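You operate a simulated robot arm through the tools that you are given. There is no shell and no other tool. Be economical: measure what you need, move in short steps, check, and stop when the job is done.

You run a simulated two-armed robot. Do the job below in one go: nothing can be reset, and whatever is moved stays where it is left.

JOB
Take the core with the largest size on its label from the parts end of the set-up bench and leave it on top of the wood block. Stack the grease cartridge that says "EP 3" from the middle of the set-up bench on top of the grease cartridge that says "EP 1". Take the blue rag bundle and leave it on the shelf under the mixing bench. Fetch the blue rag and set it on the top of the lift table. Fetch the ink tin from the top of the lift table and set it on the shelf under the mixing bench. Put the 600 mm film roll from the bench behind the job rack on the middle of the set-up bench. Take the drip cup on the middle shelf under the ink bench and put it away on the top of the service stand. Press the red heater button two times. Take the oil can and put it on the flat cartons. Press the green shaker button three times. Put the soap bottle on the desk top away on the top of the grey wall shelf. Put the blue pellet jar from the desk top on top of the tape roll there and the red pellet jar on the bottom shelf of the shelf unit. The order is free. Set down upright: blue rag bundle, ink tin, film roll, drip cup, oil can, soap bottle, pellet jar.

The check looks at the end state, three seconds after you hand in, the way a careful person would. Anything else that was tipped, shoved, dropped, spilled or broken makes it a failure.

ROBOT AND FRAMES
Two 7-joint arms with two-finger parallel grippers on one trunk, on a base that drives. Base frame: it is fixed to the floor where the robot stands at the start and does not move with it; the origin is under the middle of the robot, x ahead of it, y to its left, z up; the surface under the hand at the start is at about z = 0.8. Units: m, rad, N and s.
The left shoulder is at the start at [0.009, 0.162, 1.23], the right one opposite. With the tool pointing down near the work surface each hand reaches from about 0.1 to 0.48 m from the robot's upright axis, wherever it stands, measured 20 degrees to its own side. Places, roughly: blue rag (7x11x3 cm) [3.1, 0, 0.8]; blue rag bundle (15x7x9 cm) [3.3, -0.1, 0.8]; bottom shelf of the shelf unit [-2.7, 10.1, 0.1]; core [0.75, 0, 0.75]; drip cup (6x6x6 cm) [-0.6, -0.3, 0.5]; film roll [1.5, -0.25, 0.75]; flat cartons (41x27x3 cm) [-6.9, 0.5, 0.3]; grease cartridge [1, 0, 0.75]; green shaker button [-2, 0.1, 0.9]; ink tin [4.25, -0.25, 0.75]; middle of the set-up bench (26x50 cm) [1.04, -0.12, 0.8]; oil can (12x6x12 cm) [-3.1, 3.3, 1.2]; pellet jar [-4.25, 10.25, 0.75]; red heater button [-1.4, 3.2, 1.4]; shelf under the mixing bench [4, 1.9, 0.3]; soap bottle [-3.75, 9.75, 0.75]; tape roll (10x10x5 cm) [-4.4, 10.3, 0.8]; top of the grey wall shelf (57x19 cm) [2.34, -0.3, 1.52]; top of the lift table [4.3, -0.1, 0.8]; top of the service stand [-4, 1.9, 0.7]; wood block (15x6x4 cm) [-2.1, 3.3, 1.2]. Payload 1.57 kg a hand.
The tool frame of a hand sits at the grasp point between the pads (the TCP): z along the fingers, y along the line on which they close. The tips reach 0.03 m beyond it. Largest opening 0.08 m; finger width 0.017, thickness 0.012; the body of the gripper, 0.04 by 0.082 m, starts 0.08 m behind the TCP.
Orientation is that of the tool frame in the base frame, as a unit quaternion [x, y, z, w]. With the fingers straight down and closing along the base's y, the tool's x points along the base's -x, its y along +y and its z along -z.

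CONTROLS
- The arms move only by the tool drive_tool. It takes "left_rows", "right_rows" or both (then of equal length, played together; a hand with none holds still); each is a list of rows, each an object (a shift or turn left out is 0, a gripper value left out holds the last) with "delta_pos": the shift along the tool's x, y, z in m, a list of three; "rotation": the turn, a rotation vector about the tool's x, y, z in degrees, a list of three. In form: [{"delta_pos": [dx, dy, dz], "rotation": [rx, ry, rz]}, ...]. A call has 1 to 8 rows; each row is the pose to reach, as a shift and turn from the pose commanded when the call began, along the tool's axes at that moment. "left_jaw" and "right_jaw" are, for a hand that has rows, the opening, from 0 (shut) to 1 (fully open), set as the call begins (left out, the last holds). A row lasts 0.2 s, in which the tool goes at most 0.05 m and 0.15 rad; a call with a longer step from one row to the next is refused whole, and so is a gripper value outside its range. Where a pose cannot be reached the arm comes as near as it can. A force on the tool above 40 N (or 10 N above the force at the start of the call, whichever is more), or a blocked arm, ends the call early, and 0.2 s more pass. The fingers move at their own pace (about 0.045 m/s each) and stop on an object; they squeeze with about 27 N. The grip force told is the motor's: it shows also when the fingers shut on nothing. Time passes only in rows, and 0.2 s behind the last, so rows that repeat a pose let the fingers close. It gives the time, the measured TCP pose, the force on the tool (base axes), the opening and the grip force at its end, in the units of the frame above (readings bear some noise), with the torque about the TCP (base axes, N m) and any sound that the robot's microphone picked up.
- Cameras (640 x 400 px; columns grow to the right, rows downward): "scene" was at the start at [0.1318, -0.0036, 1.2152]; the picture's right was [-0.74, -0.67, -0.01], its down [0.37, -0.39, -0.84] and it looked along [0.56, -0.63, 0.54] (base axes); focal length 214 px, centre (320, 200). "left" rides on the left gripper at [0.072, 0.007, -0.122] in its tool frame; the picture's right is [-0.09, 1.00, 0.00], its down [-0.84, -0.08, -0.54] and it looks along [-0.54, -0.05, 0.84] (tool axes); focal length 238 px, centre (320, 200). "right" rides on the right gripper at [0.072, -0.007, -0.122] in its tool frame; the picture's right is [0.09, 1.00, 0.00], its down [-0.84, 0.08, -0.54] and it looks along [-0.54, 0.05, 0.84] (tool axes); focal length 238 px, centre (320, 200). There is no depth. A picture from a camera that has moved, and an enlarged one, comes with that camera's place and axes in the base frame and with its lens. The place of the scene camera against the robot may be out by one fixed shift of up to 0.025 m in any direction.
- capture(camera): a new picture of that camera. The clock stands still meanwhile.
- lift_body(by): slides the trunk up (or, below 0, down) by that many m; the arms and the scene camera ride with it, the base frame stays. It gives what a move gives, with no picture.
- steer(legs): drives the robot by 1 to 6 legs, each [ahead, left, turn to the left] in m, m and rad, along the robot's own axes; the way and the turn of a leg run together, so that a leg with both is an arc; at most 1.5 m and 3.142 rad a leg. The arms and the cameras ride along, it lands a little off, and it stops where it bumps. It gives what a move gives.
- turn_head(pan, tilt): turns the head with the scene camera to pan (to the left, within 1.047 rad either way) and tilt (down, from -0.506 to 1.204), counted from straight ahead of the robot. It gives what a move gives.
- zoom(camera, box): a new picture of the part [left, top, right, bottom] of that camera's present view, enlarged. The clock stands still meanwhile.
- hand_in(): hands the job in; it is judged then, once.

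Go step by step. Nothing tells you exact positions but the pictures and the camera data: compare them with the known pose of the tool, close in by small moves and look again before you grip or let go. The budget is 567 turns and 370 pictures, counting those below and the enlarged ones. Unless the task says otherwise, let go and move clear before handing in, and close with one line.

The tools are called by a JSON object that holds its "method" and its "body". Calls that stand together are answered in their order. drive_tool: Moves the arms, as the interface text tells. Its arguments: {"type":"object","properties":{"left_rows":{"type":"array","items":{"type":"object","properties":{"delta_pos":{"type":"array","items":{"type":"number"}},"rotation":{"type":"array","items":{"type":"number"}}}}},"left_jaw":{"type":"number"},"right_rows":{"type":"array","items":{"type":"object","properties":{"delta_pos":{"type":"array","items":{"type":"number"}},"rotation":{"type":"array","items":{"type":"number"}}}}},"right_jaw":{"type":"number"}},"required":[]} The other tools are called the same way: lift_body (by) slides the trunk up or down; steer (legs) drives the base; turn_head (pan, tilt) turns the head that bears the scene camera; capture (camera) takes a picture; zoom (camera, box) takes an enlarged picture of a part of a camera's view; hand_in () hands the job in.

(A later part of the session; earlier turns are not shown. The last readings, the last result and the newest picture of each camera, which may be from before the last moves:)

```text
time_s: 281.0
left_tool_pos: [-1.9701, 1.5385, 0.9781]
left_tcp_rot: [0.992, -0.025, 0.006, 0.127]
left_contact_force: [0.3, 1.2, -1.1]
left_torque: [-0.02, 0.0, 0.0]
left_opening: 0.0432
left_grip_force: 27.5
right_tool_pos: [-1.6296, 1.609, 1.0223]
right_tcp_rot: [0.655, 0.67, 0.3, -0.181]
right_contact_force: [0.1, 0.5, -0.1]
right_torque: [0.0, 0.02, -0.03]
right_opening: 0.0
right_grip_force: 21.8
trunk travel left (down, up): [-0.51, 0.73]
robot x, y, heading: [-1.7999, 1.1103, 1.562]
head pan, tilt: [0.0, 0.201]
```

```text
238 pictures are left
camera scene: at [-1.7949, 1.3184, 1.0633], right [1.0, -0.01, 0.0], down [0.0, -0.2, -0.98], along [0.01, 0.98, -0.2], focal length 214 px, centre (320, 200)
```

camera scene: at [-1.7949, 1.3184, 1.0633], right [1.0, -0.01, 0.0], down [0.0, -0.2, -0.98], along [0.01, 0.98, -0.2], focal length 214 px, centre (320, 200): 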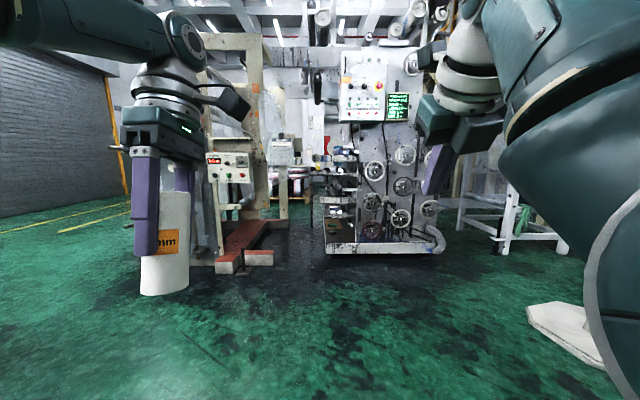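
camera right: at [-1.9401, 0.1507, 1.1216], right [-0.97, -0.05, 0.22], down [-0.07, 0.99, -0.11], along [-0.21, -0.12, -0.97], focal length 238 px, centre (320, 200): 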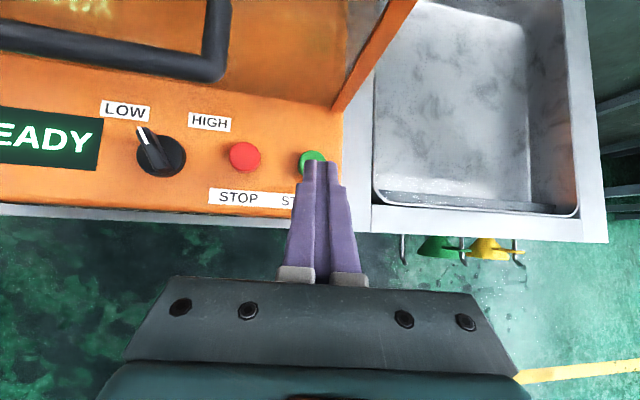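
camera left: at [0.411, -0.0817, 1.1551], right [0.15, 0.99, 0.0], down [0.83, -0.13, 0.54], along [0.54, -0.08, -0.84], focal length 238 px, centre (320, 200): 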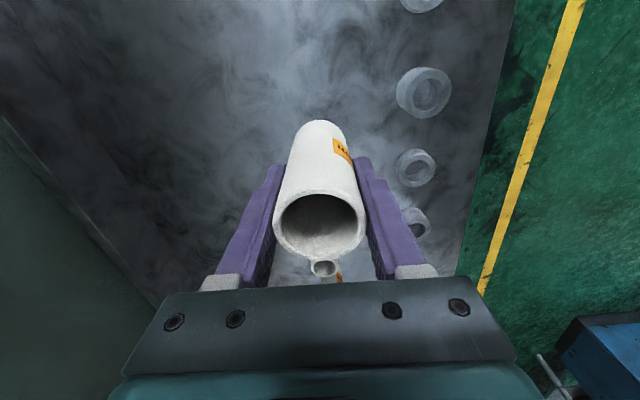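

{"method": "zoom", "body": {"camera": "scene", "box": [190, 20, 450, 200]}}

{"method": "turn_head", "body": {"pan": 0.6, "tilt": 0.15}}

{"method": "capture", "body": {"camera": "scene"}}

```text
2.22 times, centred on (320, 110) of scene
camera zoom: at [-1.7949, 1.3184, 1.0633], right [1.0, -0.01, 0.0], down [0.0, -0.2, -0.98], along [0.01, 0.98, -0.2], focal length 477 px, centre (320, 400)
```

zoom: 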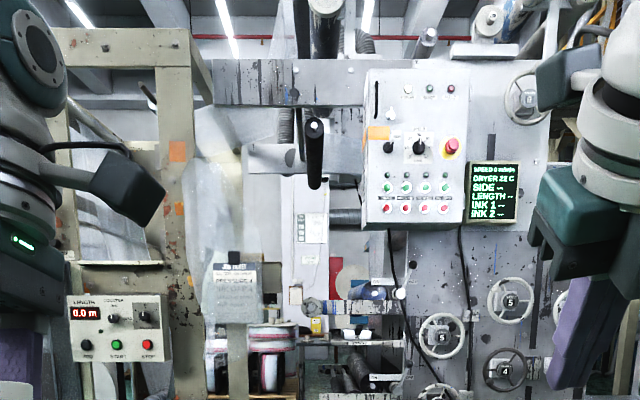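

```text
time_s: 282.0
left_tool_pos: [-1.97, 1.537, 0.9794]
left_tcp_rot: [0.992, -0.025, 0.006, 0.126]
left_contact_force: [0.1, 0.9, -0.5]
left_torque: [-0.01, -0.04, 0.02]
left_opening: 0.0431
left_grip_force: 27.3
right_tool_pos: [-1.6292, 1.6079, 1.0227]
right_tcp_rot: [0.654, 0.67, 0.3, -0.182]
right_contact_force: [0.5, -0.1, -0.1]
right_torque: [0.04, 0.0, -0.01]
right_opening: 0.0
right_grip_force: 21.0
trunk travel left (down, up): [-0.51, 0.73]
robot x, y, heading: [-1.8009, 1.1062, 1.562]
head pan, tilt: [0.6, 0.15]
```

```text
236 pictures are left
camera scene: at [-1.8473, 1.3024, 1.0681], right [0.83, 0.56, 0.0], down [0.08, -0.12, -0.99], along [-0.55, 0.82, -0.15], focal length 214 px, centre (320, 200)
```

scene: 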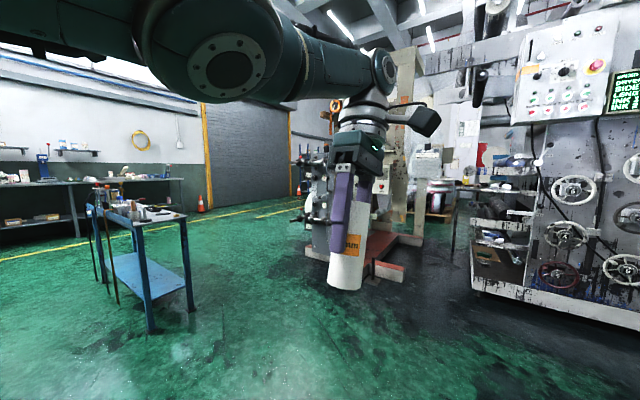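

The press machine ahead has the panel with red/green buttons (heater) and a small shelf to its left. I drive closer and raise the trunk.

{"method": "steer", "body": {"legs": [[1.0, 0, 0]]}}

{"method": "lift_body", "body": {"by": 0.3}}

{"method": "turn_head", "body": {"pan": 0.1, "tilt": 0.3}}

{"method": "capture", "body": {"camera": "scene"}}

```text
time_s: 287.1
left_tool_pos: [-1.9568, 2.5382, 0.9787]
left_tcp_rot: [0.992, -0.027, 0.006, 0.126]
left_contact_force: [-0.4, 0.0, -1.4]
left_torque: [0.01, -0.01, -0.01]
left_opening: 0.043
left_grip_force: 26.9
right_tool_pos: [-1.6147, 2.6066, 1.0233]
right_tcp_rot: [0.655, 0.669, 0.3, -0.181]
right_contact_force: [-0.1, 0.1, 0.3]
right_torque: [-0.01, 0.02, -0.02]
right_opening: 0.0001
right_grip_force: 21.8
trunk travel left (down, up): [-0.51, 0.73]
robot x, y, heading: [-1.7866, 2.1069, 1.554]
head pan, tilt: [0.6, 0.15]
```

```text
time_s: 290.1
left_tool_pos: [-1.9563, 2.5365, 1.2783]
left_tcp_rot: [0.992, -0.026, 0.007, 0.125]
left_contact_force: [0.7, -0.8, -1.1]
left_torque: [-0.02, 0.01, 0.0]
left_opening: 0.0434
left_grip_force: 26.9
right_tool_pos: [-1.6151, 2.6079, 1.3231]
right_tcp_rot: [0.656, 0.669, 0.3, -0.18]
right_contact_force: [0.4, 0.4, 0.1]
right_torque: [-0.01, 0.03, 0.0]
right_opening: 0.0
right_grip_force: 21.6
trunk travel left (down, up): [-0.81, 0.43]
robot x, y, heading: [-1.7873, 2.1108, 1.555]
head pan, tilt: [0.6, 0.15]
```

```text
time_s: 291.1
left_tool_pos: [-1.9555, 2.538, 1.2797]
left_tcp_rot: [0.992, -0.027, 0.007, 0.126]
left_contact_force: [0.3, -0.5, -1.4]
left_torque: [-0.01, 0.01, 0.0]
left_opening: 0.0432
left_grip_force: 27.2
right_tool_pos: [-1.6152, 2.6067, 1.3224]
right_tcp_rot: [0.655, 0.669, 0.3, -0.18]
right_contact_force: [0.4, -0.2, -0.2]
right_torque: [0.0, 0.05, -0.03]
right_opening: 0.0
right_grip_force: 21.4
trunk travel left (down, up): [-0.81, 0.43]
robot x, y, heading: [-1.7876, 2.1082, 1.551]
head pan, tilt: [0.099, 0.3]
```

```text
235 pictures are left
camera scene: at [-1.7909, 2.3174, 1.3541], right [1.0, 0.09, 0.0], down [0.03, -0.29, -0.96], along [-0.08, 0.95, -0.3], focal length 214 px, centre (320, 200)
```

scene: 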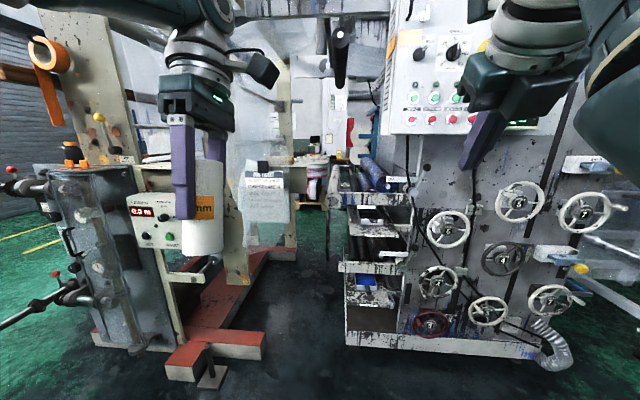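

{"method": "zoom", "body": {"camera": "scene", "box": [215, 110, 375, 230]}}

{"method": "zoom", "body": {"camera": "scene", "box": [370, 10, 530, 140]}}

```text
3.33 times, centred on (295, 170) of scene
camera zoom: at [-1.7909, 2.3174, 1.3541], right [1.0, 0.09, 0.0], down [0.03, -0.29, -0.96], along [-0.08, 0.95, -0.3], focal length 715 px, centre (403, 300)
```

zoom: 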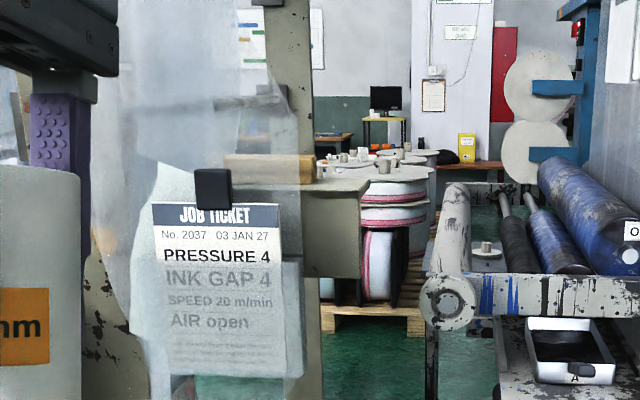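

```text
3.08 times, centred on (450, 75) of scene
camera zoom: at [-1.7909, 2.3174, 1.3541], right [1.0, 0.09, 0.0], down [0.03, -0.29, -0.96], along [-0.08, 0.95, -0.3], focal length 660 px, centre (-80, 585)
```

zoom: 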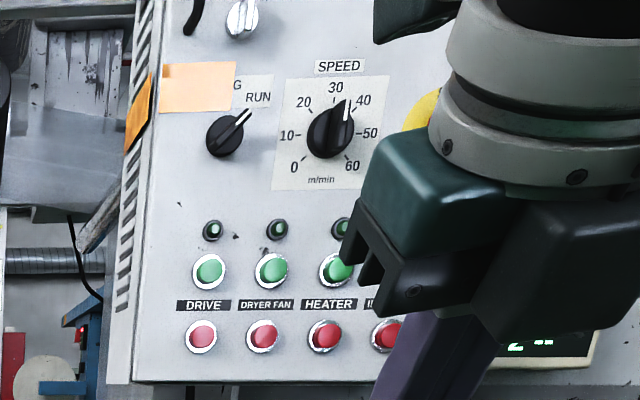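

The red heater stop button is at about (-1.377, 3.2, 1.40). I level the right hand (pointing at the panel).

{"method": "drive_tool", "body": {"right_rows": [{"rotation": [0.9, 7.2, 1.1]}, {"rotation": [1.8, 14.3, 2.3]}, {"rotation": [2.7, 21.4, 3.4]}, {"rotation": [3.6, 28.6, 4.5]}, {"rotation": [4.5, 35.7, 5.6]}, {"rotation": [5.4, 42.9, 6.8]}, {"rotation": [6.3, 50, 7.9]}]}}

{"method": "capture", "body": {"camera": "right"}}

{"method": "capture", "body": {"camera": "scene"}}

```text
time_s: 292.7
left_tool_pos: [-1.9563, 2.5382, 1.2784]
left_tcp_rot: [0.992, -0.027, 0.007, 0.127]
left_contact_force: [0.1, -0.4, -1.1]
left_torque: [0.02, 0.0, 0.01]
left_opening: 0.0431
left_grip_force: 26.9
right_tool_pos: [-1.5944, 2.6086, 1.3289]
right_tcp_rot: [0.486, 0.505, 0.528, -0.479]
right_contact_force: [-0.1, -0.2, -0.4]
right_torque: [0.01, 0.03, -0.01]
right_opening: 0.0002
right_grip_force: 21.4
trunk travel left (down, up): [-0.81, 0.43]
robot x, y, heading: [-1.7888, 2.1085, 1.558]
head pan, tilt: [0.099, 0.3]
```

```text
232 pictures are left
camera right: at [-1.6093, 2.4862, 1.3984], right [0.99, -0.03, 0.16], down [0.12, -0.53, -0.84], along [0.11, 0.85, -0.52], focal length 238 px, centre (320, 200)
```

right: 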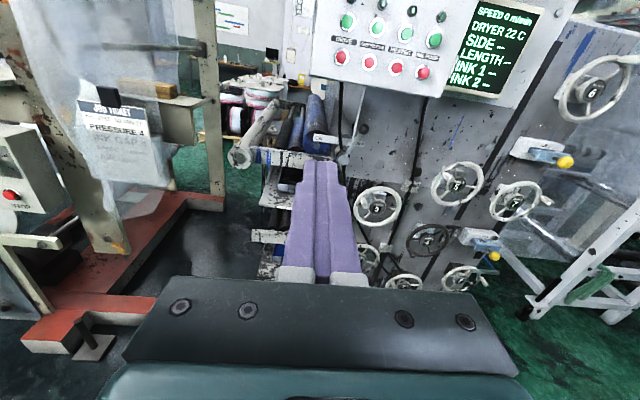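

```text
231 pictures are left
camera scene: at [-1.7908, 2.3174, 1.3541], right [1.0, 0.09, 0.0], down [0.03, -0.29, -0.96], along [-0.08, 0.95, -0.3], focal length 214 px, centre (320, 200)
```

scene: 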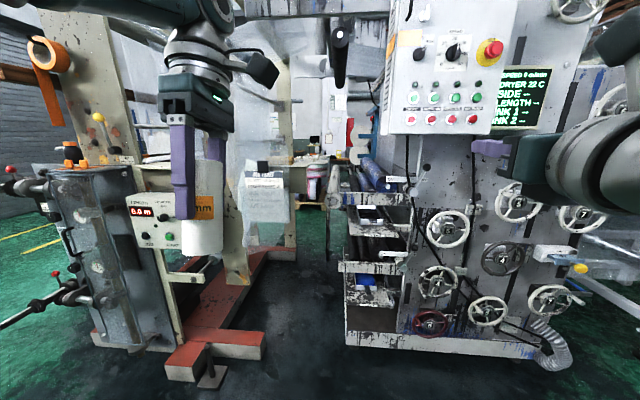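

Button fixed at (-1.408, 3.124, 1.399) by two cameras. I extend the right hand, pull the left hand back, and approach.

{"method": "drive_tool", "body": {"right_rows": [{"delta_pos": [0.016, 0.008, 0.035]}, {"delta_pos": [0.033, 0.015, 0.07]}, {"delta_pos": [0.05, 0.022, 0.106]}, {"delta_pos": [0.066, 0.03, 0.142]}], "left_rows": [{"delta_pos": [0, 0.025, 0.006]}, {"delta_pos": [0, 0.05, 0.012]}, {"delta_pos": [0, 0.075, 0.018]}, {"delta_pos": [0, 0.097, 0.025]}]}}

{"method": "steer", "body": {"legs": [[0, -0.155, 0.01], [0.2, 0, 0]]}}

{"method": "capture", "body": {"camera": "right"}}

{"method": "capture", "body": {"camera": "scene"}}

```text
time_s: 293.7
left_tool_pos: [-1.9558, 2.538, 1.2794]
left_tcp_rot: [0.992, -0.026, 0.007, 0.126]
left_contact_force: [0.1, 0.4, 0.0]
left_torque: [0.02, -0.02, 0.01]
left_opening: 0.0431
left_grip_force: 27.1
left hand out of reach, approached as far as the arm can: row 1, 2, 3, 4
right_tool_pos: [-1.5851, 2.7483, 1.3879]
right_tcp_rot: [-0.5, -0.5, -0.499, 0.501]
right_contact_force: [-0.2, 0.7, 0.9]
right_torque: [0.02, -0.02, 0.03]
right_opening: 0.0
right_grip_force: 21.5
trunk travel left (down, up): [-0.81, 0.43]
robot x, y, heading: [-1.7877, 2.1074, 1.558]
head pan, tilt: [0.099, 0.3]
```

```text
time_s: 296.3
left_tool_pos: [-1.8035, 2.7336, 1.278]
left_tcp_rot: [0.992, -0.024, 0.007, 0.127]
left_contact_force: [0.1, 1.2, -0.2]
left_torque: [-0.01, -0.02, -0.02]
left_opening: 0.0431
left_grip_force: 27.1
right_tool_pos: [-1.4332, 2.9477, 1.3875]
right_tcp_rot: [-0.498, -0.502, -0.498, 0.502]
right_contact_force: [-1.0, 0.7, -0.5]
right_torque: [0.0, 0.0, 0.0]
right_opening: 0.0
right_grip_force: 21.3
trunk travel left (down, up): [-0.81, 0.43]
robot x, y, heading: [-1.6337, 2.3073, 1.561]
head pan, tilt: [0.099, 0.3]
```

```text
230 pictures are left
camera right: at [-1.4398, 2.8264, 1.4604], right [1.0, 0.01, 0.09], down [0.08, -0.54, -0.84], along [0.04, 0.84, -0.54], focal length 238 px, centre (320, 200)
```

right: 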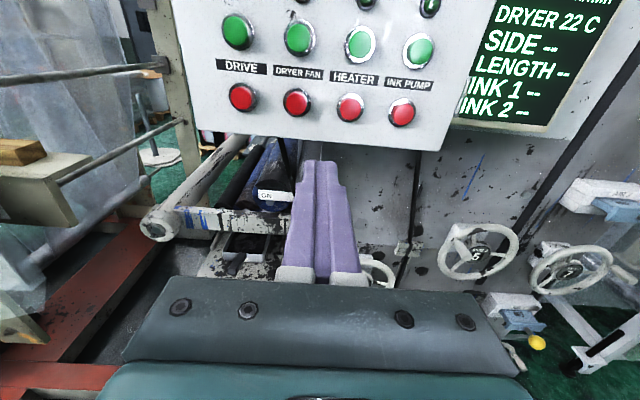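

```text
229 pictures are left
camera scene: at [-1.6368, 2.5153, 1.3541], right [1.0, 0.09, 0.0], down [0.03, -0.29, -0.96], along [-0.09, 0.95, -0.3], focal length 214 px, centre (320, 200)
```

scene: 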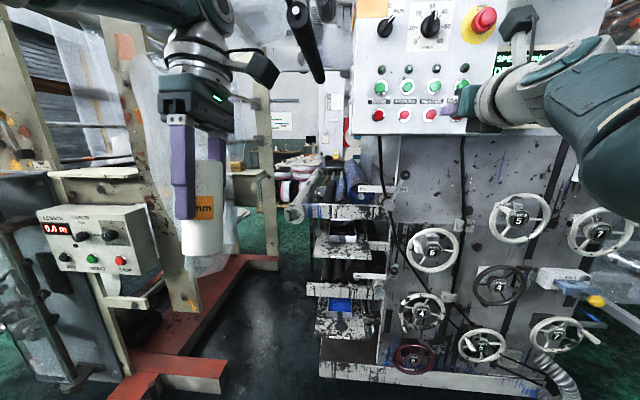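

{"method": "drive_tool", "body": {"right_rows": [{"delta_pos": [0.006, 0.015, 0]}, {"delta_pos": [0.013, 0.029, 0]}]}}

{"method": "steer", "body": {"legs": [[0.09, 0, 0]]}}

{"method": "capture", "body": {"camera": "right"}}

{"method": "zoom", "body": {"camera": "scene", "box": [340, 40, 520, 150]}}

```text
time_s: 296.9
left_tool_pos: [-1.8027, 2.7344, 1.2791]
left_tcp_rot: [0.992, -0.024, 0.007, 0.127]
left_contact_force: [0.4, -0.4, -0.6]
left_torque: [0.03, -0.03, 0.03]
left_opening: 0.0433
left_grip_force: 26.6
right_tool_pos: [-1.4053, 2.9487, 1.4001]
right_tcp_rot: [-0.498, -0.502, -0.498, 0.502]
right_contact_force: [0.5, -0.1, -0.7]
right_torque: [0.03, 0.04, 0.03]
right_opening: 0.0
right_grip_force: 21.1
trunk travel left (down, up): [-0.81, 0.43]
robot x, y, heading: [-1.6324, 2.3089, 1.562]
head pan, tilt: [0.099, 0.3]
```

```text
time_s: 298.0
left_tool_pos: [-1.8026, 2.8246, 1.2789]
left_tcp_rot: [0.992, -0.023, 0.006, 0.127]
left_contact_force: [0.3, 0.5, -1.0]
left_torque: [0.02, -0.01, -0.02]
left_opening: 0.0436
left_grip_force: 26.8
right_tool_pos: [-1.4055, 3.0381, 1.4006]
right_tcp_rot: [0.498, 0.502, 0.498, -0.502]
right_contact_force: [-0.7, 0.1, 0.7]
right_torque: [0.0, -0.01, -0.03]
right_opening: 0.0002
right_grip_force: 21.4
trunk travel left (down, up): [-0.81, 0.43]
robot x, y, heading: [-1.6338, 2.3979, 1.564]
head pan, tilt: [0.099, 0.3]
```

```text
228 pictures are left
camera right: at [-1.4119, 2.9166, 1.4728], right [1.0, 0.01, 0.09], down [0.08, -0.54, -0.84], along [0.04, 0.84, -0.54], focal length 238 px, centre (320, 200)
```

right: 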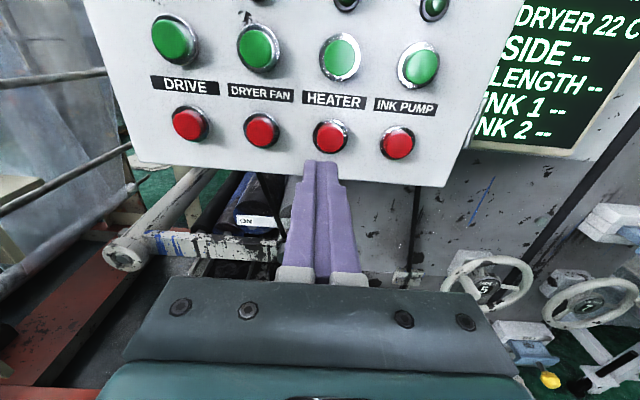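

```text
3.56 times, centred on (430, 95) of scene
camera zoom: at [-1.6362, 2.6053, 1.3541], right [1.0, 0.09, 0.0], down [0.03, -0.29, -0.96], along [-0.09, 0.95, -0.3], focal length 763 px, centre (-71, 573)
```

zoom: 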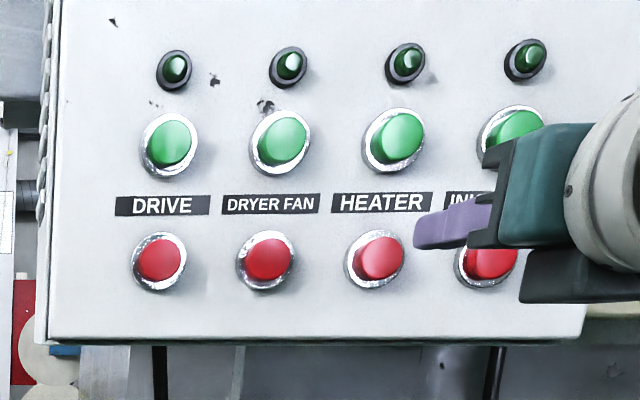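

Aligned. I shift 8 mm right and push forward in small steps until the click.

{"method": "drive_tool", "body": {"right_rows": [{"delta_pos": [-0.001, 0.008, 0.02]}, {"delta_pos": [-0.001, 0.008, 0.045]}, {"delta_pos": [-0.001, 0.008, 0.058]}]}}

{"method": "capture", "body": {"camera": "right"}}

```text
time_s: 298.8
left_tool_pos: [-1.8035, 2.8245, 1.278]
left_tcp_rot: [0.992, -0.023, 0.006, 0.127]
left_contact_force: [0.1, 0.3, -0.1]
left_torque: [0.0, -0.02, 0.04]
left_opening: 0.0435
left_grip_force: 27.0
right_tool_pos: [-1.3981, 3.0849, 1.401]
right_tcp_rot: [0.5, 0.501, 0.499, -0.5]
right_contact_force: [0.4, 0.6, 0.4]
right_torque: [-0.02, 0.01, -0.01]
right_opening: 0.0
right_grip_force: 21.2
right hand out of reach, approached as far as the arm can: row 3
trunk travel left (down, up): [-0.81, 0.43]
robot x, y, heading: [-1.6309, 2.4009, 1.56]
head pan, tilt: [0.099, 0.3]
```

```text
226 pictures are left
camera right: at [-1.4046, 2.9632, 1.4733], right [1.0, 0.0, 0.09], down [0.08, -0.54, -0.84], along [0.05, 0.84, -0.54], focal length 238 px, centre (320, 200)
```

right: 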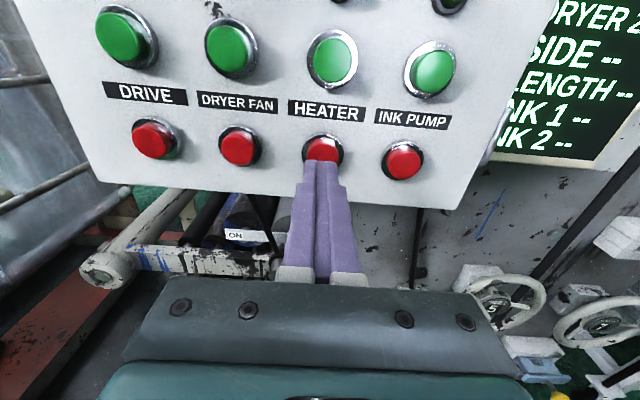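

{"method": "drive_tool", "body": {"right_rows": [{"delta_pos": [0, 0, -0.02]}, {"delta_pos": [0, 0, -0.04]}]}}

{"method": "steer", "body": {"legs": [[0.045, 0, 0]]}}

{"method": "drive_tool", "body": {"right_rows": [{"delta_pos": [0, 0, 0.008]}, {"delta_pos": [0, 0, 0.016]}]}}

{"method": "capture", "body": {"camera": "right"}}

```text
time_s: 299.4
left_tool_pos: [-1.8043, 2.8246, 1.2777]
left_tcp_rot: [0.992, -0.023, 0.007, 0.128]
left_contact_force: [0.4, 0.9, -0.6]
left_torque: [-0.01, 0.0, -0.05]
left_opening: 0.0431
left_grip_force: 27.1
right_tool_pos: [-1.3987, 3.0442, 1.4006]
right_tcp_rot: [0.499, 0.502, 0.498, -0.501]
right_contact_force: [-0.3, 0.7, 0.2]
right_torque: [-0.03, -0.02, 0.03]
right_opening: 0.0
right_grip_force: 20.8
trunk travel left (down, up): [-0.81, 0.43]
robot x, y, heading: [-1.628, 2.3953, 1.559]
head pan, tilt: [0.099, 0.3]
```

```text
time_s: 300.3
left_tool_pos: [-1.8027, 2.8712, 1.2786]
left_tcp_rot: [0.992, -0.022, 0.006, 0.127]
left_contact_force: [0.1, 0.2, -0.9]
left_torque: [0.02, 0.04, -0.01]
left_opening: 0.0435
left_grip_force: 27.1
right_tool_pos: [-1.3977, 3.0894, 1.4016]
right_tcp_rot: [0.5, 0.501, 0.498, -0.501]
right_contact_force: [-0.5, 0.9, 0.2]
right_torque: [0.02, 0.02, -0.01]
right_opening: 0.0
right_grip_force: 21.6
trunk travel left (down, up): [-0.81, 0.43]
robot x, y, heading: [-1.6313, 2.444, 1.562]
head pan, tilt: [0.099, 0.3]
```

```text
time_s: 300.9
left_tool_pos: [-1.8028, 2.8692, 1.2782]
left_tcp_rot: [0.992, -0.023, 0.006, 0.127]
left_contact_force: [1.0, 0.4, -0.9]
left_torque: [0.02, 0.02, 0.01]
left_opening: 0.0432
left_grip_force: 26.9
right_tool_pos: [-1.3981, 3.1047, 1.3992]
right_tcp_rot: [0.499, 0.502, 0.498, -0.501]
right_contact_force: [-0.6, -0.7, -0.5]
right_torque: [0.02, -0.04, -0.02]
right_opening: 0.0
right_grip_force: 20.8
trunk travel left (down, up): [-0.81, 0.43]
robot x, y, heading: [-1.6315, 2.4424, 1.56]
head pan, tilt: [0.099, 0.3]
```

```text
225 pictures are left
camera right: at [-1.4043, 2.9834, 1.4722], right [1.0, 0.01, 0.09], down [0.08, -0.54, -0.84], along [0.04, 0.84, -0.54], focal length 238 px, centre (320, 200)
```

right: 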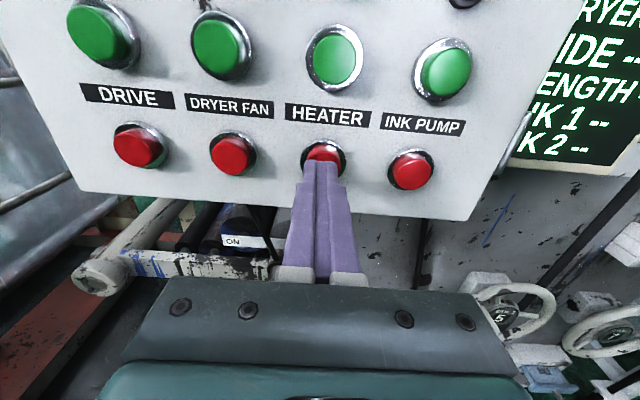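

{"method": "drive_tool", "body": {"right_rows": [{"delta_pos": [0.002, 0, 0.006]}, {"delta_pos": [0.002, 0, 0.011]}, {"delta_pos": [0.002, 0, 0.015]}]}}

```text
time_s: 301.7
left_tool_pos: [-1.8032, 2.8698, 1.2779]
left_tcp_rot: [0.992, -0.023, 0.006, 0.127]
left_contact_force: [0.7, -0.7, -0.5]
left_torque: [-0.01, 0.0, -0.01]
left_opening: 0.0431
left_grip_force: 27.3
right_tool_pos: [-1.3979, 3.1202, 1.4034]
right_tcp_rot: [0.5, 0.501, 0.498, -0.501]
right_contact_force: [0.8, -1.8, 0.3]
right_torque: [0.03, -0.02, -0.02]
right_opening: 0.0
right_grip_force: 21.4
trunk travel left (down, up): [-0.81, 0.43]
robot x, y, heading: [-1.6314, 2.4428, 1.562]
head pan, tilt: [0.099, 0.3]
```

{"method": "drive_tool", "body": {"right_rows": [{"delta_pos": [0, 0, 0.004]}, {"delta_pos": [0, 0, 0.008]}]}}

```text
time_s: 302.3
left_tool_pos: [-1.8016, 2.8662, 1.2777]
left_tcp_rot: [0.992, -0.024, 0.007, 0.128]
left_contact_force: [-0.5, -1.0, -1.2]
left_torque: [-0.01, 0.01, -0.01]
left_opening: 0.0431
left_grip_force: 27.0
right_tool_pos: [-1.3974, 3.127, 1.4032]
right_tcp_rot: [-0.499, -0.501, -0.499, 0.501]
right_contact_force: [-3.6, -35.1, 8.1]
right_torque: [0.18, 0.08, 0.16]
right_opening: 0.0001
right_grip_force: 21.4
trunk travel left (down, up): [-0.81, 0.43]
robot x, y, heading: [-1.6337, 2.4414, 1.56]
head pan, tilt: [0.099, 0.3]
heard: click
```

Click one. Retreat fully and press once more.

{"method": "drive_tool", "body": {"right_rows": [{"delta_pos": [0, 0, -0.02]}, {"delta_pos": [0, 0, -0.02]}]}}

{"method": "drive_tool", "body": {"right_rows": [{"delta_pos": [0, 0, 0.012]}, {"delta_pos": [0, 0, 0.0185]}]}}

```text
time_s: 302.9
left_tool_pos: [-1.8037, 2.8692, 1.2778]
left_tcp_rot: [0.992, -0.023, 0.006, 0.126]
left_contact_force: [0.1, -0.6, -1.2]
left_torque: [-0.02, -0.02, 0.01]
left_opening: 0.043
left_grip_force: 26.7
right_tool_pos: [-1.3977, 3.107, 1.402]
right_tcp_rot: [0.499, 0.502, 0.498, -0.501]
right_contact_force: [0.3, -1.2, 0.1]
right_torque: [-0.03, 0.01, 0.0]
right_opening: 0.0
right_grip_force: 21.4
trunk travel left (down, up): [-0.81, 0.43]
robot x, y, heading: [-1.6285, 2.4424, 1.564]
head pan, tilt: [0.099, 0.3]
```

```text
time_s: 303.5
left_tool_pos: [-1.8031, 2.8682, 1.2785]
left_tcp_rot: [0.991, -0.023, 0.006, 0.129]
left_contact_force: [-0.3, 0.1, -0.5]
left_torque: [0.0, 0.03, -0.01]
left_opening: 0.0431
left_grip_force: 26.7
right_tool_pos: [-1.3967, 3.1273, 1.403]
right_tcp_rot: [-0.499, -0.501, -0.498, 0.502]
right_contact_force: [-3.3, -26.9, 8.0]
right_torque: [0.19, -0.04, 0.1]
right_opening: 0.0001
right_grip_force: 21.6
trunk travel left (down, up): [-0.81, 0.43]
robot x, y, heading: [-1.6327, 2.4393, 1.562]
head pan, tilt: [0.099, 0.3]
heard: click
```

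Second click. I retreat the right hand and look at the wood block.

{"method": "drive_tool", "body": {"right_rows": [{"delta_pos": [0, 0, -0.03]}, {"delta_pos": [0, 0, -0.07]}, {"delta_pos": [0, 0, -0.11]}, {"delta_pos": [0, 0, -0.15]}]}}

{"method": "steer", "body": {"legs": [[-0.25, 0, 0]]}}

{"method": "turn_head", "body": {"pan": 0.35, "tilt": 0.35}}

{"method": "capture", "body": {"camera": "scene"}}

```text
time_s: 304.5
left_tool_pos: [-1.8024, 2.8697, 1.278]
left_tcp_rot: [0.992, -0.023, 0.005, 0.128]
left_contact_force: [-1.5, 0.4, 0.1]
left_torque: [0.0, 0.01, -0.04]
left_opening: 0.0433
left_grip_force: 27.1
right_tool_pos: [-1.3874, 2.9767, 1.4073]
right_tcp_rot: [0.498, 0.498, 0.504, -0.499]
right_contact_force: [0.2, 0.4, 0.8]
right_torque: [0.01, 0.04, 0.0]
right_opening: 0.0
right_grip_force: 21.0
trunk travel left (down, up): [-0.81, 0.43]
robot x, y, heading: [-1.6338, 2.4457, 1.558]
head pan, tilt: [0.099, 0.3]
```

```text
time_s: 306.3
left_tool_pos: [-1.8047, 2.622, 1.2793]
left_tcp_rot: [0.992, -0.024, 0.006, 0.127]
left_contact_force: [-0.1, 1.0, 0.2]
left_torque: [0.02, 0.04, 0.0]
left_opening: 0.0432
left_grip_force: 27.7
right_tool_pos: [-1.3906, 2.7288, 1.4036]
right_tcp_rot: [0.499, 0.502, 0.505, -0.495]
right_contact_force: [0.4, 0.1, 0.7]
right_torque: [0.0, 0.0, -0.01]
right_opening: 0.0001
right_grip_force: 21.3
trunk travel left (down, up): [-0.81, 0.43]
robot x, y, heading: [-1.6308, 2.1921, 1.561]
head pan, tilt: [0.099, 0.3]
```

```text
time_s: 307.1
left_tool_pos: [-1.8055, 2.6202, 1.2789]
left_tcp_rot: [0.992, -0.024, 0.005, 0.128]
left_contact_force: [-0.2, -0.3, -0.2]
left_torque: [-0.04, 0.0, 0.03]
left_opening: 0.0434
left_grip_force: 26.6
right_tool_pos: [-1.3879, 2.7286, 1.4034]
right_tcp_rot: [0.498, 0.502, 0.506, -0.494]
right_contact_force: [-0.2, -0.4, 0.2]
right_torque: [0.01, 0.02, -0.04]
right_opening: 0.0
right_grip_force: 20.9
trunk travel left (down, up): [-0.81, 0.43]
robot x, y, heading: [-1.6347, 2.1928, 1.558]
head pan, tilt: [0.351, 0.351]
```

```text
224 pictures are left
camera scene: at [-1.6604, 2.3965, 1.3494], right [0.94, 0.33, 0.0], down [0.11, -0.32, -0.94], along [-0.31, 0.89, -0.34], focal length 214 px, centre (320, 200)
```

scene: 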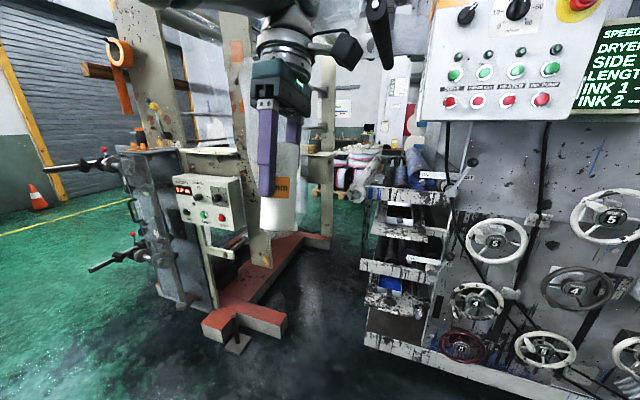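

{"method": "steer", "body": {"legs": [[0, 0.4, 0.01]]}}

{"method": "turn_head", "body": {"pan": 0, "tilt": 0.3}}

{"method": "capture", "body": {"camera": "scene"}}

{"method": "zoom", "body": {"camera": "scene", "box": [230, 80, 410, 200]}}

```text
time_s: 309.5
left_tool_pos: [-2.2012, 2.6197, 1.2787]
left_tcp_rot: [0.992, -0.018, 0.008, 0.128]
left_contact_force: [-0.2, -0.5, -1.2]
left_torque: [0.0, 0.01, 0.0]
left_opening: 0.0434
left_grip_force: 27.2
right_tool_pos: [-1.7875, 2.7329, 1.4017]
right_tcp_rot: [0.495, 0.505, 0.504, -0.496]
right_contact_force: [0.5, -0.2, 0.1]
right_torque: [0.0, -0.01, -0.01]
right_opening: 0.0
right_grip_force: 21.2
trunk travel left (down, up): [-0.81, 0.43]
robot x, y, heading: [-2.0253, 2.1958, 1.57]
head pan, tilt: [0.351, 0.351]
```

```text
time_s: 310.4
left_tool_pos: [-2.2027, 2.6204, 1.2785]
left_tcp_rot: [0.992, -0.019, 0.008, 0.128]
left_contact_force: [-0.9, 0.5, -1.0]
left_torque: [-0.01, 0.02, 0.02]
left_opening: 0.0432
left_grip_force: 27.0
right_tool_pos: [-1.7874, 2.7317, 1.4027]
right_tcp_rot: [0.495, 0.505, 0.505, -0.495]
right_contact_force: [0.3, -0.3, -0.4]
right_torque: [0.02, 0.0, 0.02]
right_opening: 0.0004
right_grip_force: 20.8
trunk travel left (down, up): [-0.81, 0.43]
robot x, y, heading: [-2.0273, 2.1955, 1.571]
head pan, tilt: [0.0, 0.3]
```

```text
223 pictures are left
camera scene: at [-2.0237, 2.4036, 1.3541], right [1.0, 0.0, 0.0], down [0.0, -0.3, -0.96], along [0.0, 0.96, -0.3], focal length 214 px, centre (320, 200)
```

scene: 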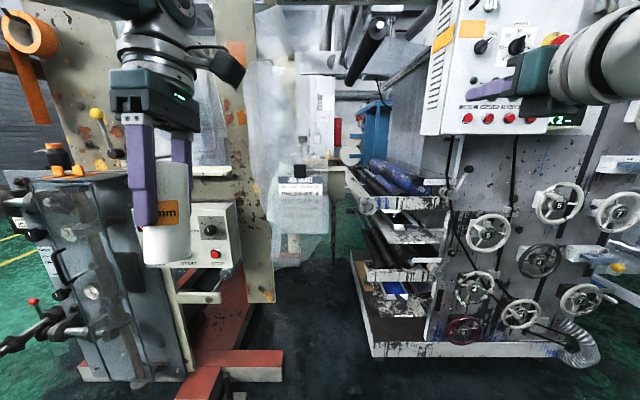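

```text
3.33 times, centred on (320, 140) of scene
camera zoom: at [-2.0237, 2.4036, 1.3541], right [1.0, 0.0, 0.0], down [0.0, -0.3, -0.96], along [0.0, 0.96, -0.3], focal length 715 px, centre (320, 400)
```

zoom: 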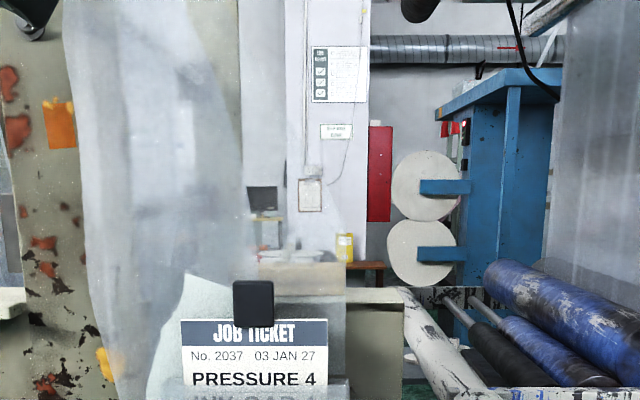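

{"method": "capture", "body": {"camera": "right"}}

{"method": "zoom", "body": {"camera": "right", "box": [60, 0, 320, 165]}}

```text
221 pictures are left
camera right: at [-1.7951, 2.6102, 1.476], right [0.99, 0.0, 0.11], down [0.09, -0.54, -0.84], along [0.06, 0.84, -0.54], focal length 238 px, centre (320, 200)
```

right: 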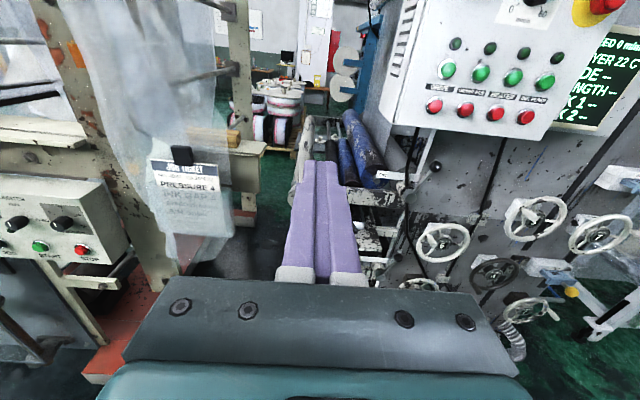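

```text
2.42 times, centred on (190, 82) of right
camera zoom: at [-1.7951, 2.6102, 1.476], right [0.99, 0.0, 0.11], down [0.09, -0.54, -0.84], along [0.06, 0.84, -0.54], focal length 578 px, centre (635, 485)
```

zoom: 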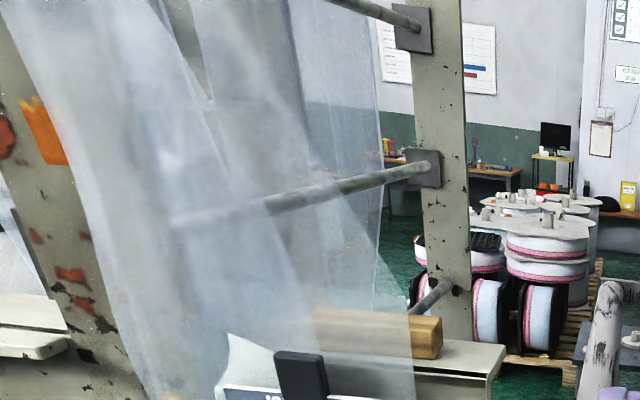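

The wood block sits on a ledge partly behind a hanging plastic curtain, so only a reach from the right is clean. I'll hand the core over to the right hand (which points level). First I straighten the left hand and bring the core to the middle.

{"method": "drive_tool", "body": {"left_rows": [{"delta_pos": [0.03, -0.01, -0.01], "rotation": [4, 0, 0]}, {"delta_pos": [0.06, -0.02, -0.02], "rotation": [8, 0, 0]}, {"delta_pos": [0.09, -0.028, -0.03], "rotation": [12, 0, 0]}, {"delta_pos": [0.13, -0.028, -0.035], "rotation": [14.7, 0, 0]}, {"delta_pos": [0.169, -0.028, -0.035], "rotation": [14.7, 0, 0]}]}}

{"method": "capture", "body": {"camera": "right"}}

{"method": "capture", "body": {"camera": "scene"}}

```text
time_s: 311.6
left_tool_pos: [-2.0423, 2.6308, 1.2974]
left_tcp_rot: [1.0, -0.025, 0.004, 0.005]
left_contact_force: [0.1, 0.2, -1.4]
left_torque: [0.0, -0.01, -0.02]
left_opening: 0.0434
left_grip_force: 26.7
left hand out of reach, approached as far as the arm can: row 3, 4, 5
right_tool_pos: [-1.7868, 2.7327, 1.4037]
right_tcp_rot: [0.496, 0.504, 0.504, -0.495]
right_contact_force: [-0.7, -1.1, 0.3]
right_torque: [-0.01, 0.0, 0.0]
right_opening: 0.0
right_grip_force: 21.0
trunk travel left (down, up): [-0.81, 0.43]
robot x, y, heading: [-2.028, 2.1964, 1.571]
head pan, tilt: [0.0, 0.3]
```

```text
219 pictures are left
camera right: at [-1.7955, 2.6103, 1.4758], right [0.99, 0.0, 0.11], down [0.09, -0.54, -0.83], along [0.06, 0.84, -0.54], focal length 238 px, centre (320, 200)
```

right: 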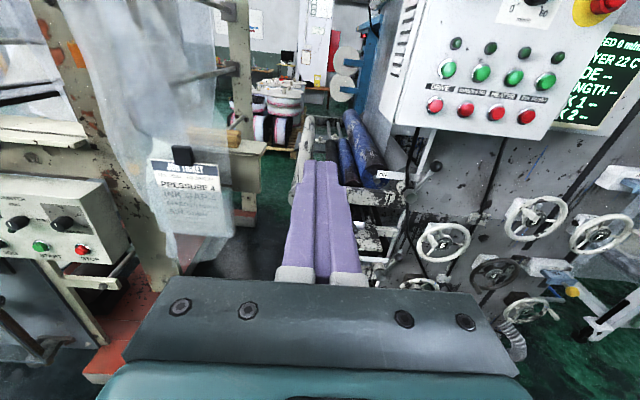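

```text
218 pictures are left
camera scene: at [-2.024, 2.4036, 1.3542], right [1.0, 0.0, 0.0], down [0.0, -0.3, -0.96], along [0.0, 0.96, -0.3], focal length 214 px, centre (320, 200)
```

scene: 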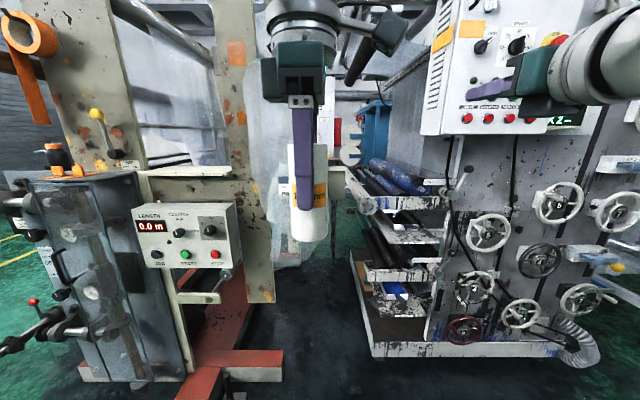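

Left hand is straight with the core at about (-2.038, 2.631), bottom at 1.225. I open the right hand and swing it to approach the core's lower end from the right.

{"method": "drive_tool", "body": {"right_rows": [{"delta_pos": [-0.03, 0, -0.035], "rotation": [7.9, -0.7, -0.3]}, {"delta_pos": [-0.06, 0, -0.07], "rotation": [15.7, -1.3, -0.7]}, {"delta_pos": [-0.09, -0.01, -0.105], "rotation": [23.6, -2, -1]}, {"delta_pos": [-0.12, -0.03, -0.14], "rotation": [31.4, -2.6, -1.4]}, {"delta_pos": [-0.149, -0.05, -0.165], "rotation": [39.3, -3.3, -1.7]}, {"delta_pos": [-0.149, -0.09, -0.165], "rotation": [47.1, -4, -2]}, {"delta_pos": [-0.149, -0.13, -0.165], "rotation": [55, -4.6, -2.4]}], "right_jaw": 1}}

{"method": "capture", "body": {"camera": "right"}}

{"method": "capture", "body": {"camera": "scene"}}

```text
refused: row 4 steps farther than a row can; nothing moved
```

```text
217 pictures are left
camera right: at [-1.7955, 2.6103, 1.4758], right [0.99, 0.0, 0.11], down [0.09, -0.54, -0.83], along [0.06, 0.84, -0.54], focal length 238 px, centre (320, 200)
```

right: 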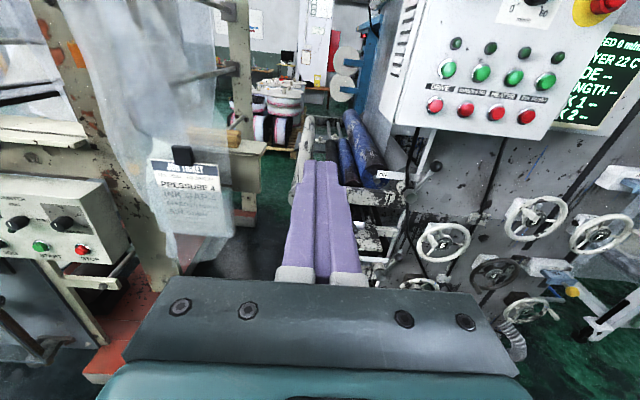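

```text
216 pictures are left
camera scene: at [-2.024, 2.4036, 1.3542], right [1.0, 0.0, 0.0], down [0.0, -0.3, -0.96], along [0.0, 0.96, -0.3], focal length 214 px, centre (320, 200)
```

scene: 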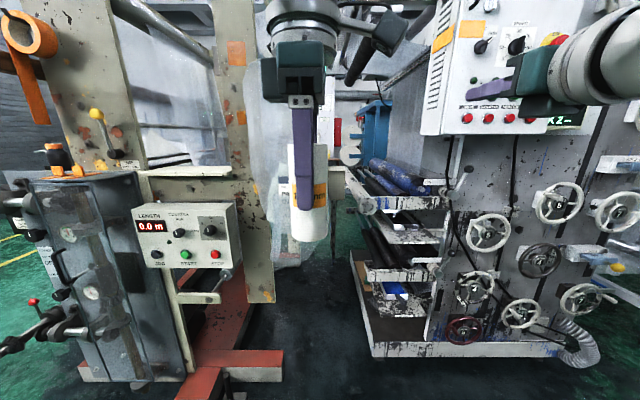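

{"method": "drive_tool", "body": {"right_rows": [{"delta_pos": [-0.028, 0, -0.03], "rotation": [7.9, -0.7, -0.3]}, {"delta_pos": [-0.056, 0, -0.06], "rotation": [15.7, -1.3, -0.7]}, {"delta_pos": [-0.084, -0.01, -0.09], "rotation": [23.6, -2, -1]}, {"delta_pos": [-0.11, -0.025, -0.12], "rotation": [31.4, -2.6, -1.4]}, {"delta_pos": [-0.13, -0.05, -0.145], "rotation": [39.3, -3.3, -1.7]}, {"delta_pos": [-0.149, -0.08, -0.165], "rotation": [47.1, -4, -2]}, {"delta_pos": [-0.149, -0.12, -0.165], "rotation": [54.5, -4.6, -2.4]}], "right_jaw": 1}}

{"method": "capture", "body": {"camera": "right"}}

{"method": "capture", "body": {"camera": "scene"}}

```text
time_s: 313.2
left_tool_pos: [-2.0426, 2.6297, 1.2978]
left_tcp_rot: [1.0, -0.024, 0.006, 0.006]
left_contact_force: [0.3, 0.0, -1.1]
left_torque: [-0.03, 0.0, -0.02]
left_opening: 0.0433
left_grip_force: 27.4
right_tool_pos: [-1.9063, 2.5694, 1.2506]
right_tcp_rot: [0.221, 0.709, 0.206, -0.638]
right_contact_force: [0.1, -0.9, 0.2]
right_torque: [0.01, 0.02, 0.02]
right_opening: 0.08
right_grip_force: 0.0
trunk travel left (down, up): [-0.81, 0.43]
robot x, y, heading: [-2.0257, 2.1985, 1.572]
head pan, tilt: [0.0, 0.3]
```

```text
215 pictures are left
camera right: at [-1.8185, 2.4966, 1.3355], right [0.57, 0.82, 0.1], down [0.56, -0.29, -0.78], along [-0.61, 0.5, -0.62], focal length 238 px, centre (320, 200)
```

right: 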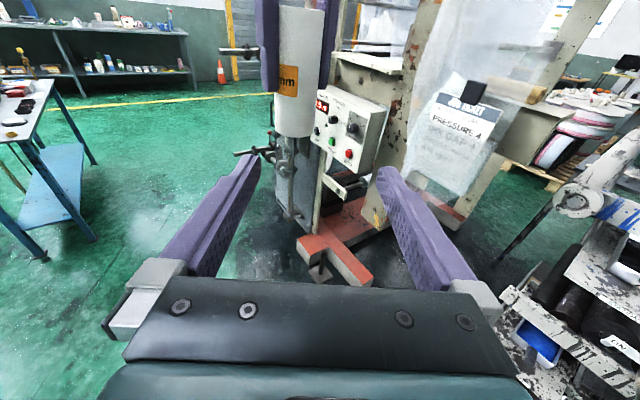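

```text
214 pictures are left
camera scene: at [-2.0236, 2.4036, 1.3541], right [1.0, 0.0, 0.0], down [0.0, -0.3, -0.96], along [0.0, 0.96, -0.3], focal length 214 px, centre (320, 200)
```

scene: 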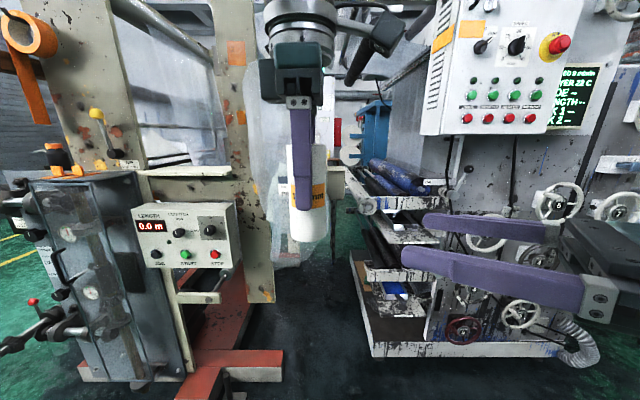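

The core hangs where expected, (-2.038, 2.630). I move the right fingers around its lower end.

{"method": "drive_tool", "body": {"right_rows": [{"delta_pos": [0.003, -0.0264, 0.02]}, {"delta_pos": [0.005, -0.0264, 0.06]}, {"delta_pos": [0.007, -0.0264, 0.1]}, {"delta_pos": [0.009, -0.0264, 0.1426]}]}}

{"method": "capture", "body": {"camera": "right"}}

{"method": "capture", "body": {"camera": "scene"}}

```text
time_s: 314.2
left_tool_pos: [-2.0444, 2.63, 1.2984]
left_tcp_rot: [1.0, -0.022, 0.007, 0.006]
left_contact_force: [0.2, -0.4, -1.4]
left_torque: [-0.01, 0.0, 0.0]
left_opening: 0.0434
left_grip_force: 27.1
right_tool_pos: [-2.0367, 2.6268, 1.2468]
right_tcp_rot: [0.222, 0.709, 0.207, -0.637]
right_contact_force: [-0.4, -0.9, 0.7]
right_torque: [-0.02, -0.03, 0.01]
right_opening: 0.0802
right_grip_force: 0.1
trunk travel left (down, up): [-0.81, 0.43]
robot x, y, heading: [-2.0255, 2.1973, 1.572]
head pan, tilt: [0.0, 0.3]
```

```text
213 pictures are left
camera right: at [-1.9488, 2.5546, 1.3311], right [0.57, 0.82, 0.1], down [0.56, -0.29, -0.78], along [-0.6, 0.5, -0.62], focal length 238 px, centre (320, 200)
```

right: 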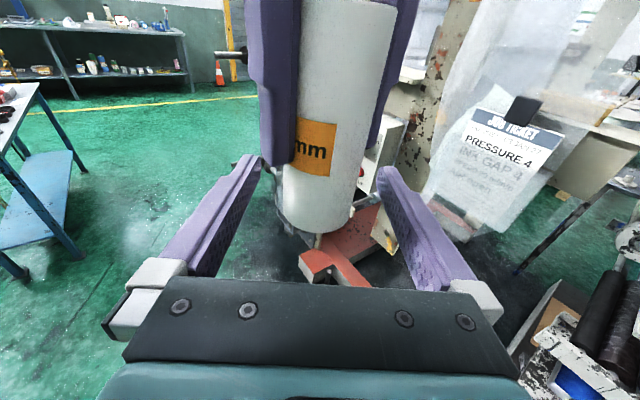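

```text
212 pictures are left
camera scene: at [-2.0236, 2.4036, 1.3541], right [1.0, 0.0, 0.0], down [0.0, -0.3, -0.96], along [0.0, 0.96, -0.3], focal length 214 px, centre (320, 200)
```

scene: 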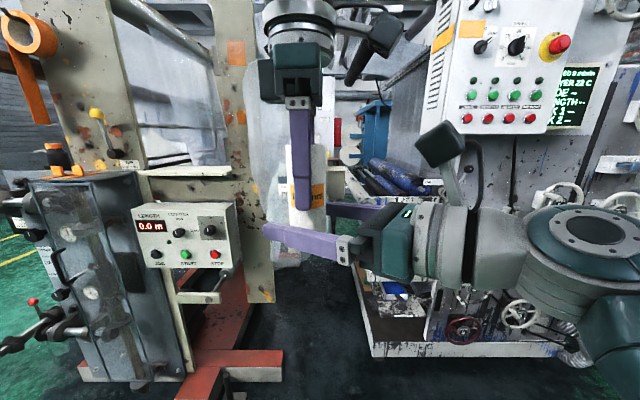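

Well centred. Close the right hand, then open the left.

{"method": "drive_tool", "body": {"right_rows": [{"delta_pos": [0, 0, 0]}, {"delta_pos": [0, 0, 0]}, {"delta_pos": [0, 0, 0]}], "right_jaw": 0}}

{"method": "drive_tool", "body": {"left_rows": [{"delta_pos": [0, 0, 0]}, {"delta_pos": [0, 0, 0]}, {"delta_pos": [0, 0, 0]}], "left_jaw": 1}}

{"method": "capture", "body": {"camera": "right"}}

```text
time_s: 315.0
left_tool_pos: [-2.043, 2.6297, 1.2973]
left_tcp_rot: [1.0, -0.023, 0.008, 0.005]
left_contact_force: [2.7, -0.9, -1.9]
left_torque: [0.33, 0.18, -0.05]
left_opening: 0.0434
left_grip_force: 27.0
right_tool_pos: [-2.0384, 2.6267, 1.2479]
right_tcp_rot: [0.222, 0.708, 0.207, -0.638]
right_contact_force: [-2.8, 0.4, 0.0]
right_torque: [-0.37, -0.28, 0.04]
right_opening: 0.0432
right_grip_force: 19.7
trunk travel left (down, up): [-0.81, 0.43]
robot x, y, heading: [-2.0236, 2.1972, 1.572]
head pan, tilt: [0.0, 0.3]
```

```text
time_s: 315.8
left_tool_pos: [-2.0458, 2.6296, 1.2972]
left_tcp_rot: [1.0, -0.02, 0.008, 0.007]
left_contact_force: [0.6, -0.9, -0.7]
left_torque: [-0.01, 0.04, -0.01]
left_opening: 0.0801
left_grip_force: 0.0
right_tool_pos: [-2.0362, 2.6261, 1.2464]
right_tcp_rot: [0.222, 0.708, 0.207, -0.638]
right_contact_force: [0.4, -0.5, 0.9]
right_torque: [-0.01, 0.02, 0.0]
right_opening: 0.0431
right_grip_force: 27.2
trunk travel left (down, up): [-0.81, 0.43]
robot x, y, heading: [-2.0259, 2.1945, 1.57]
head pan, tilt: [0.0, 0.3]
```

```text
211 pictures are left
camera right: at [-1.9484, 2.5544, 1.3312], right [0.57, 0.82, 0.1], down [0.56, -0.29, -0.78], along [-0.6, 0.5, -0.62], focal length 238 px, centre (320, 200)
```

right: 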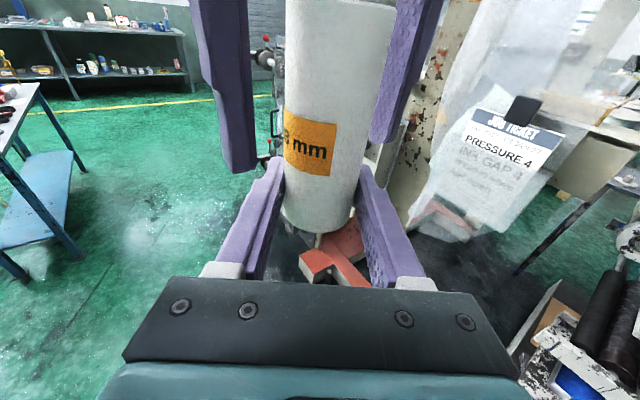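

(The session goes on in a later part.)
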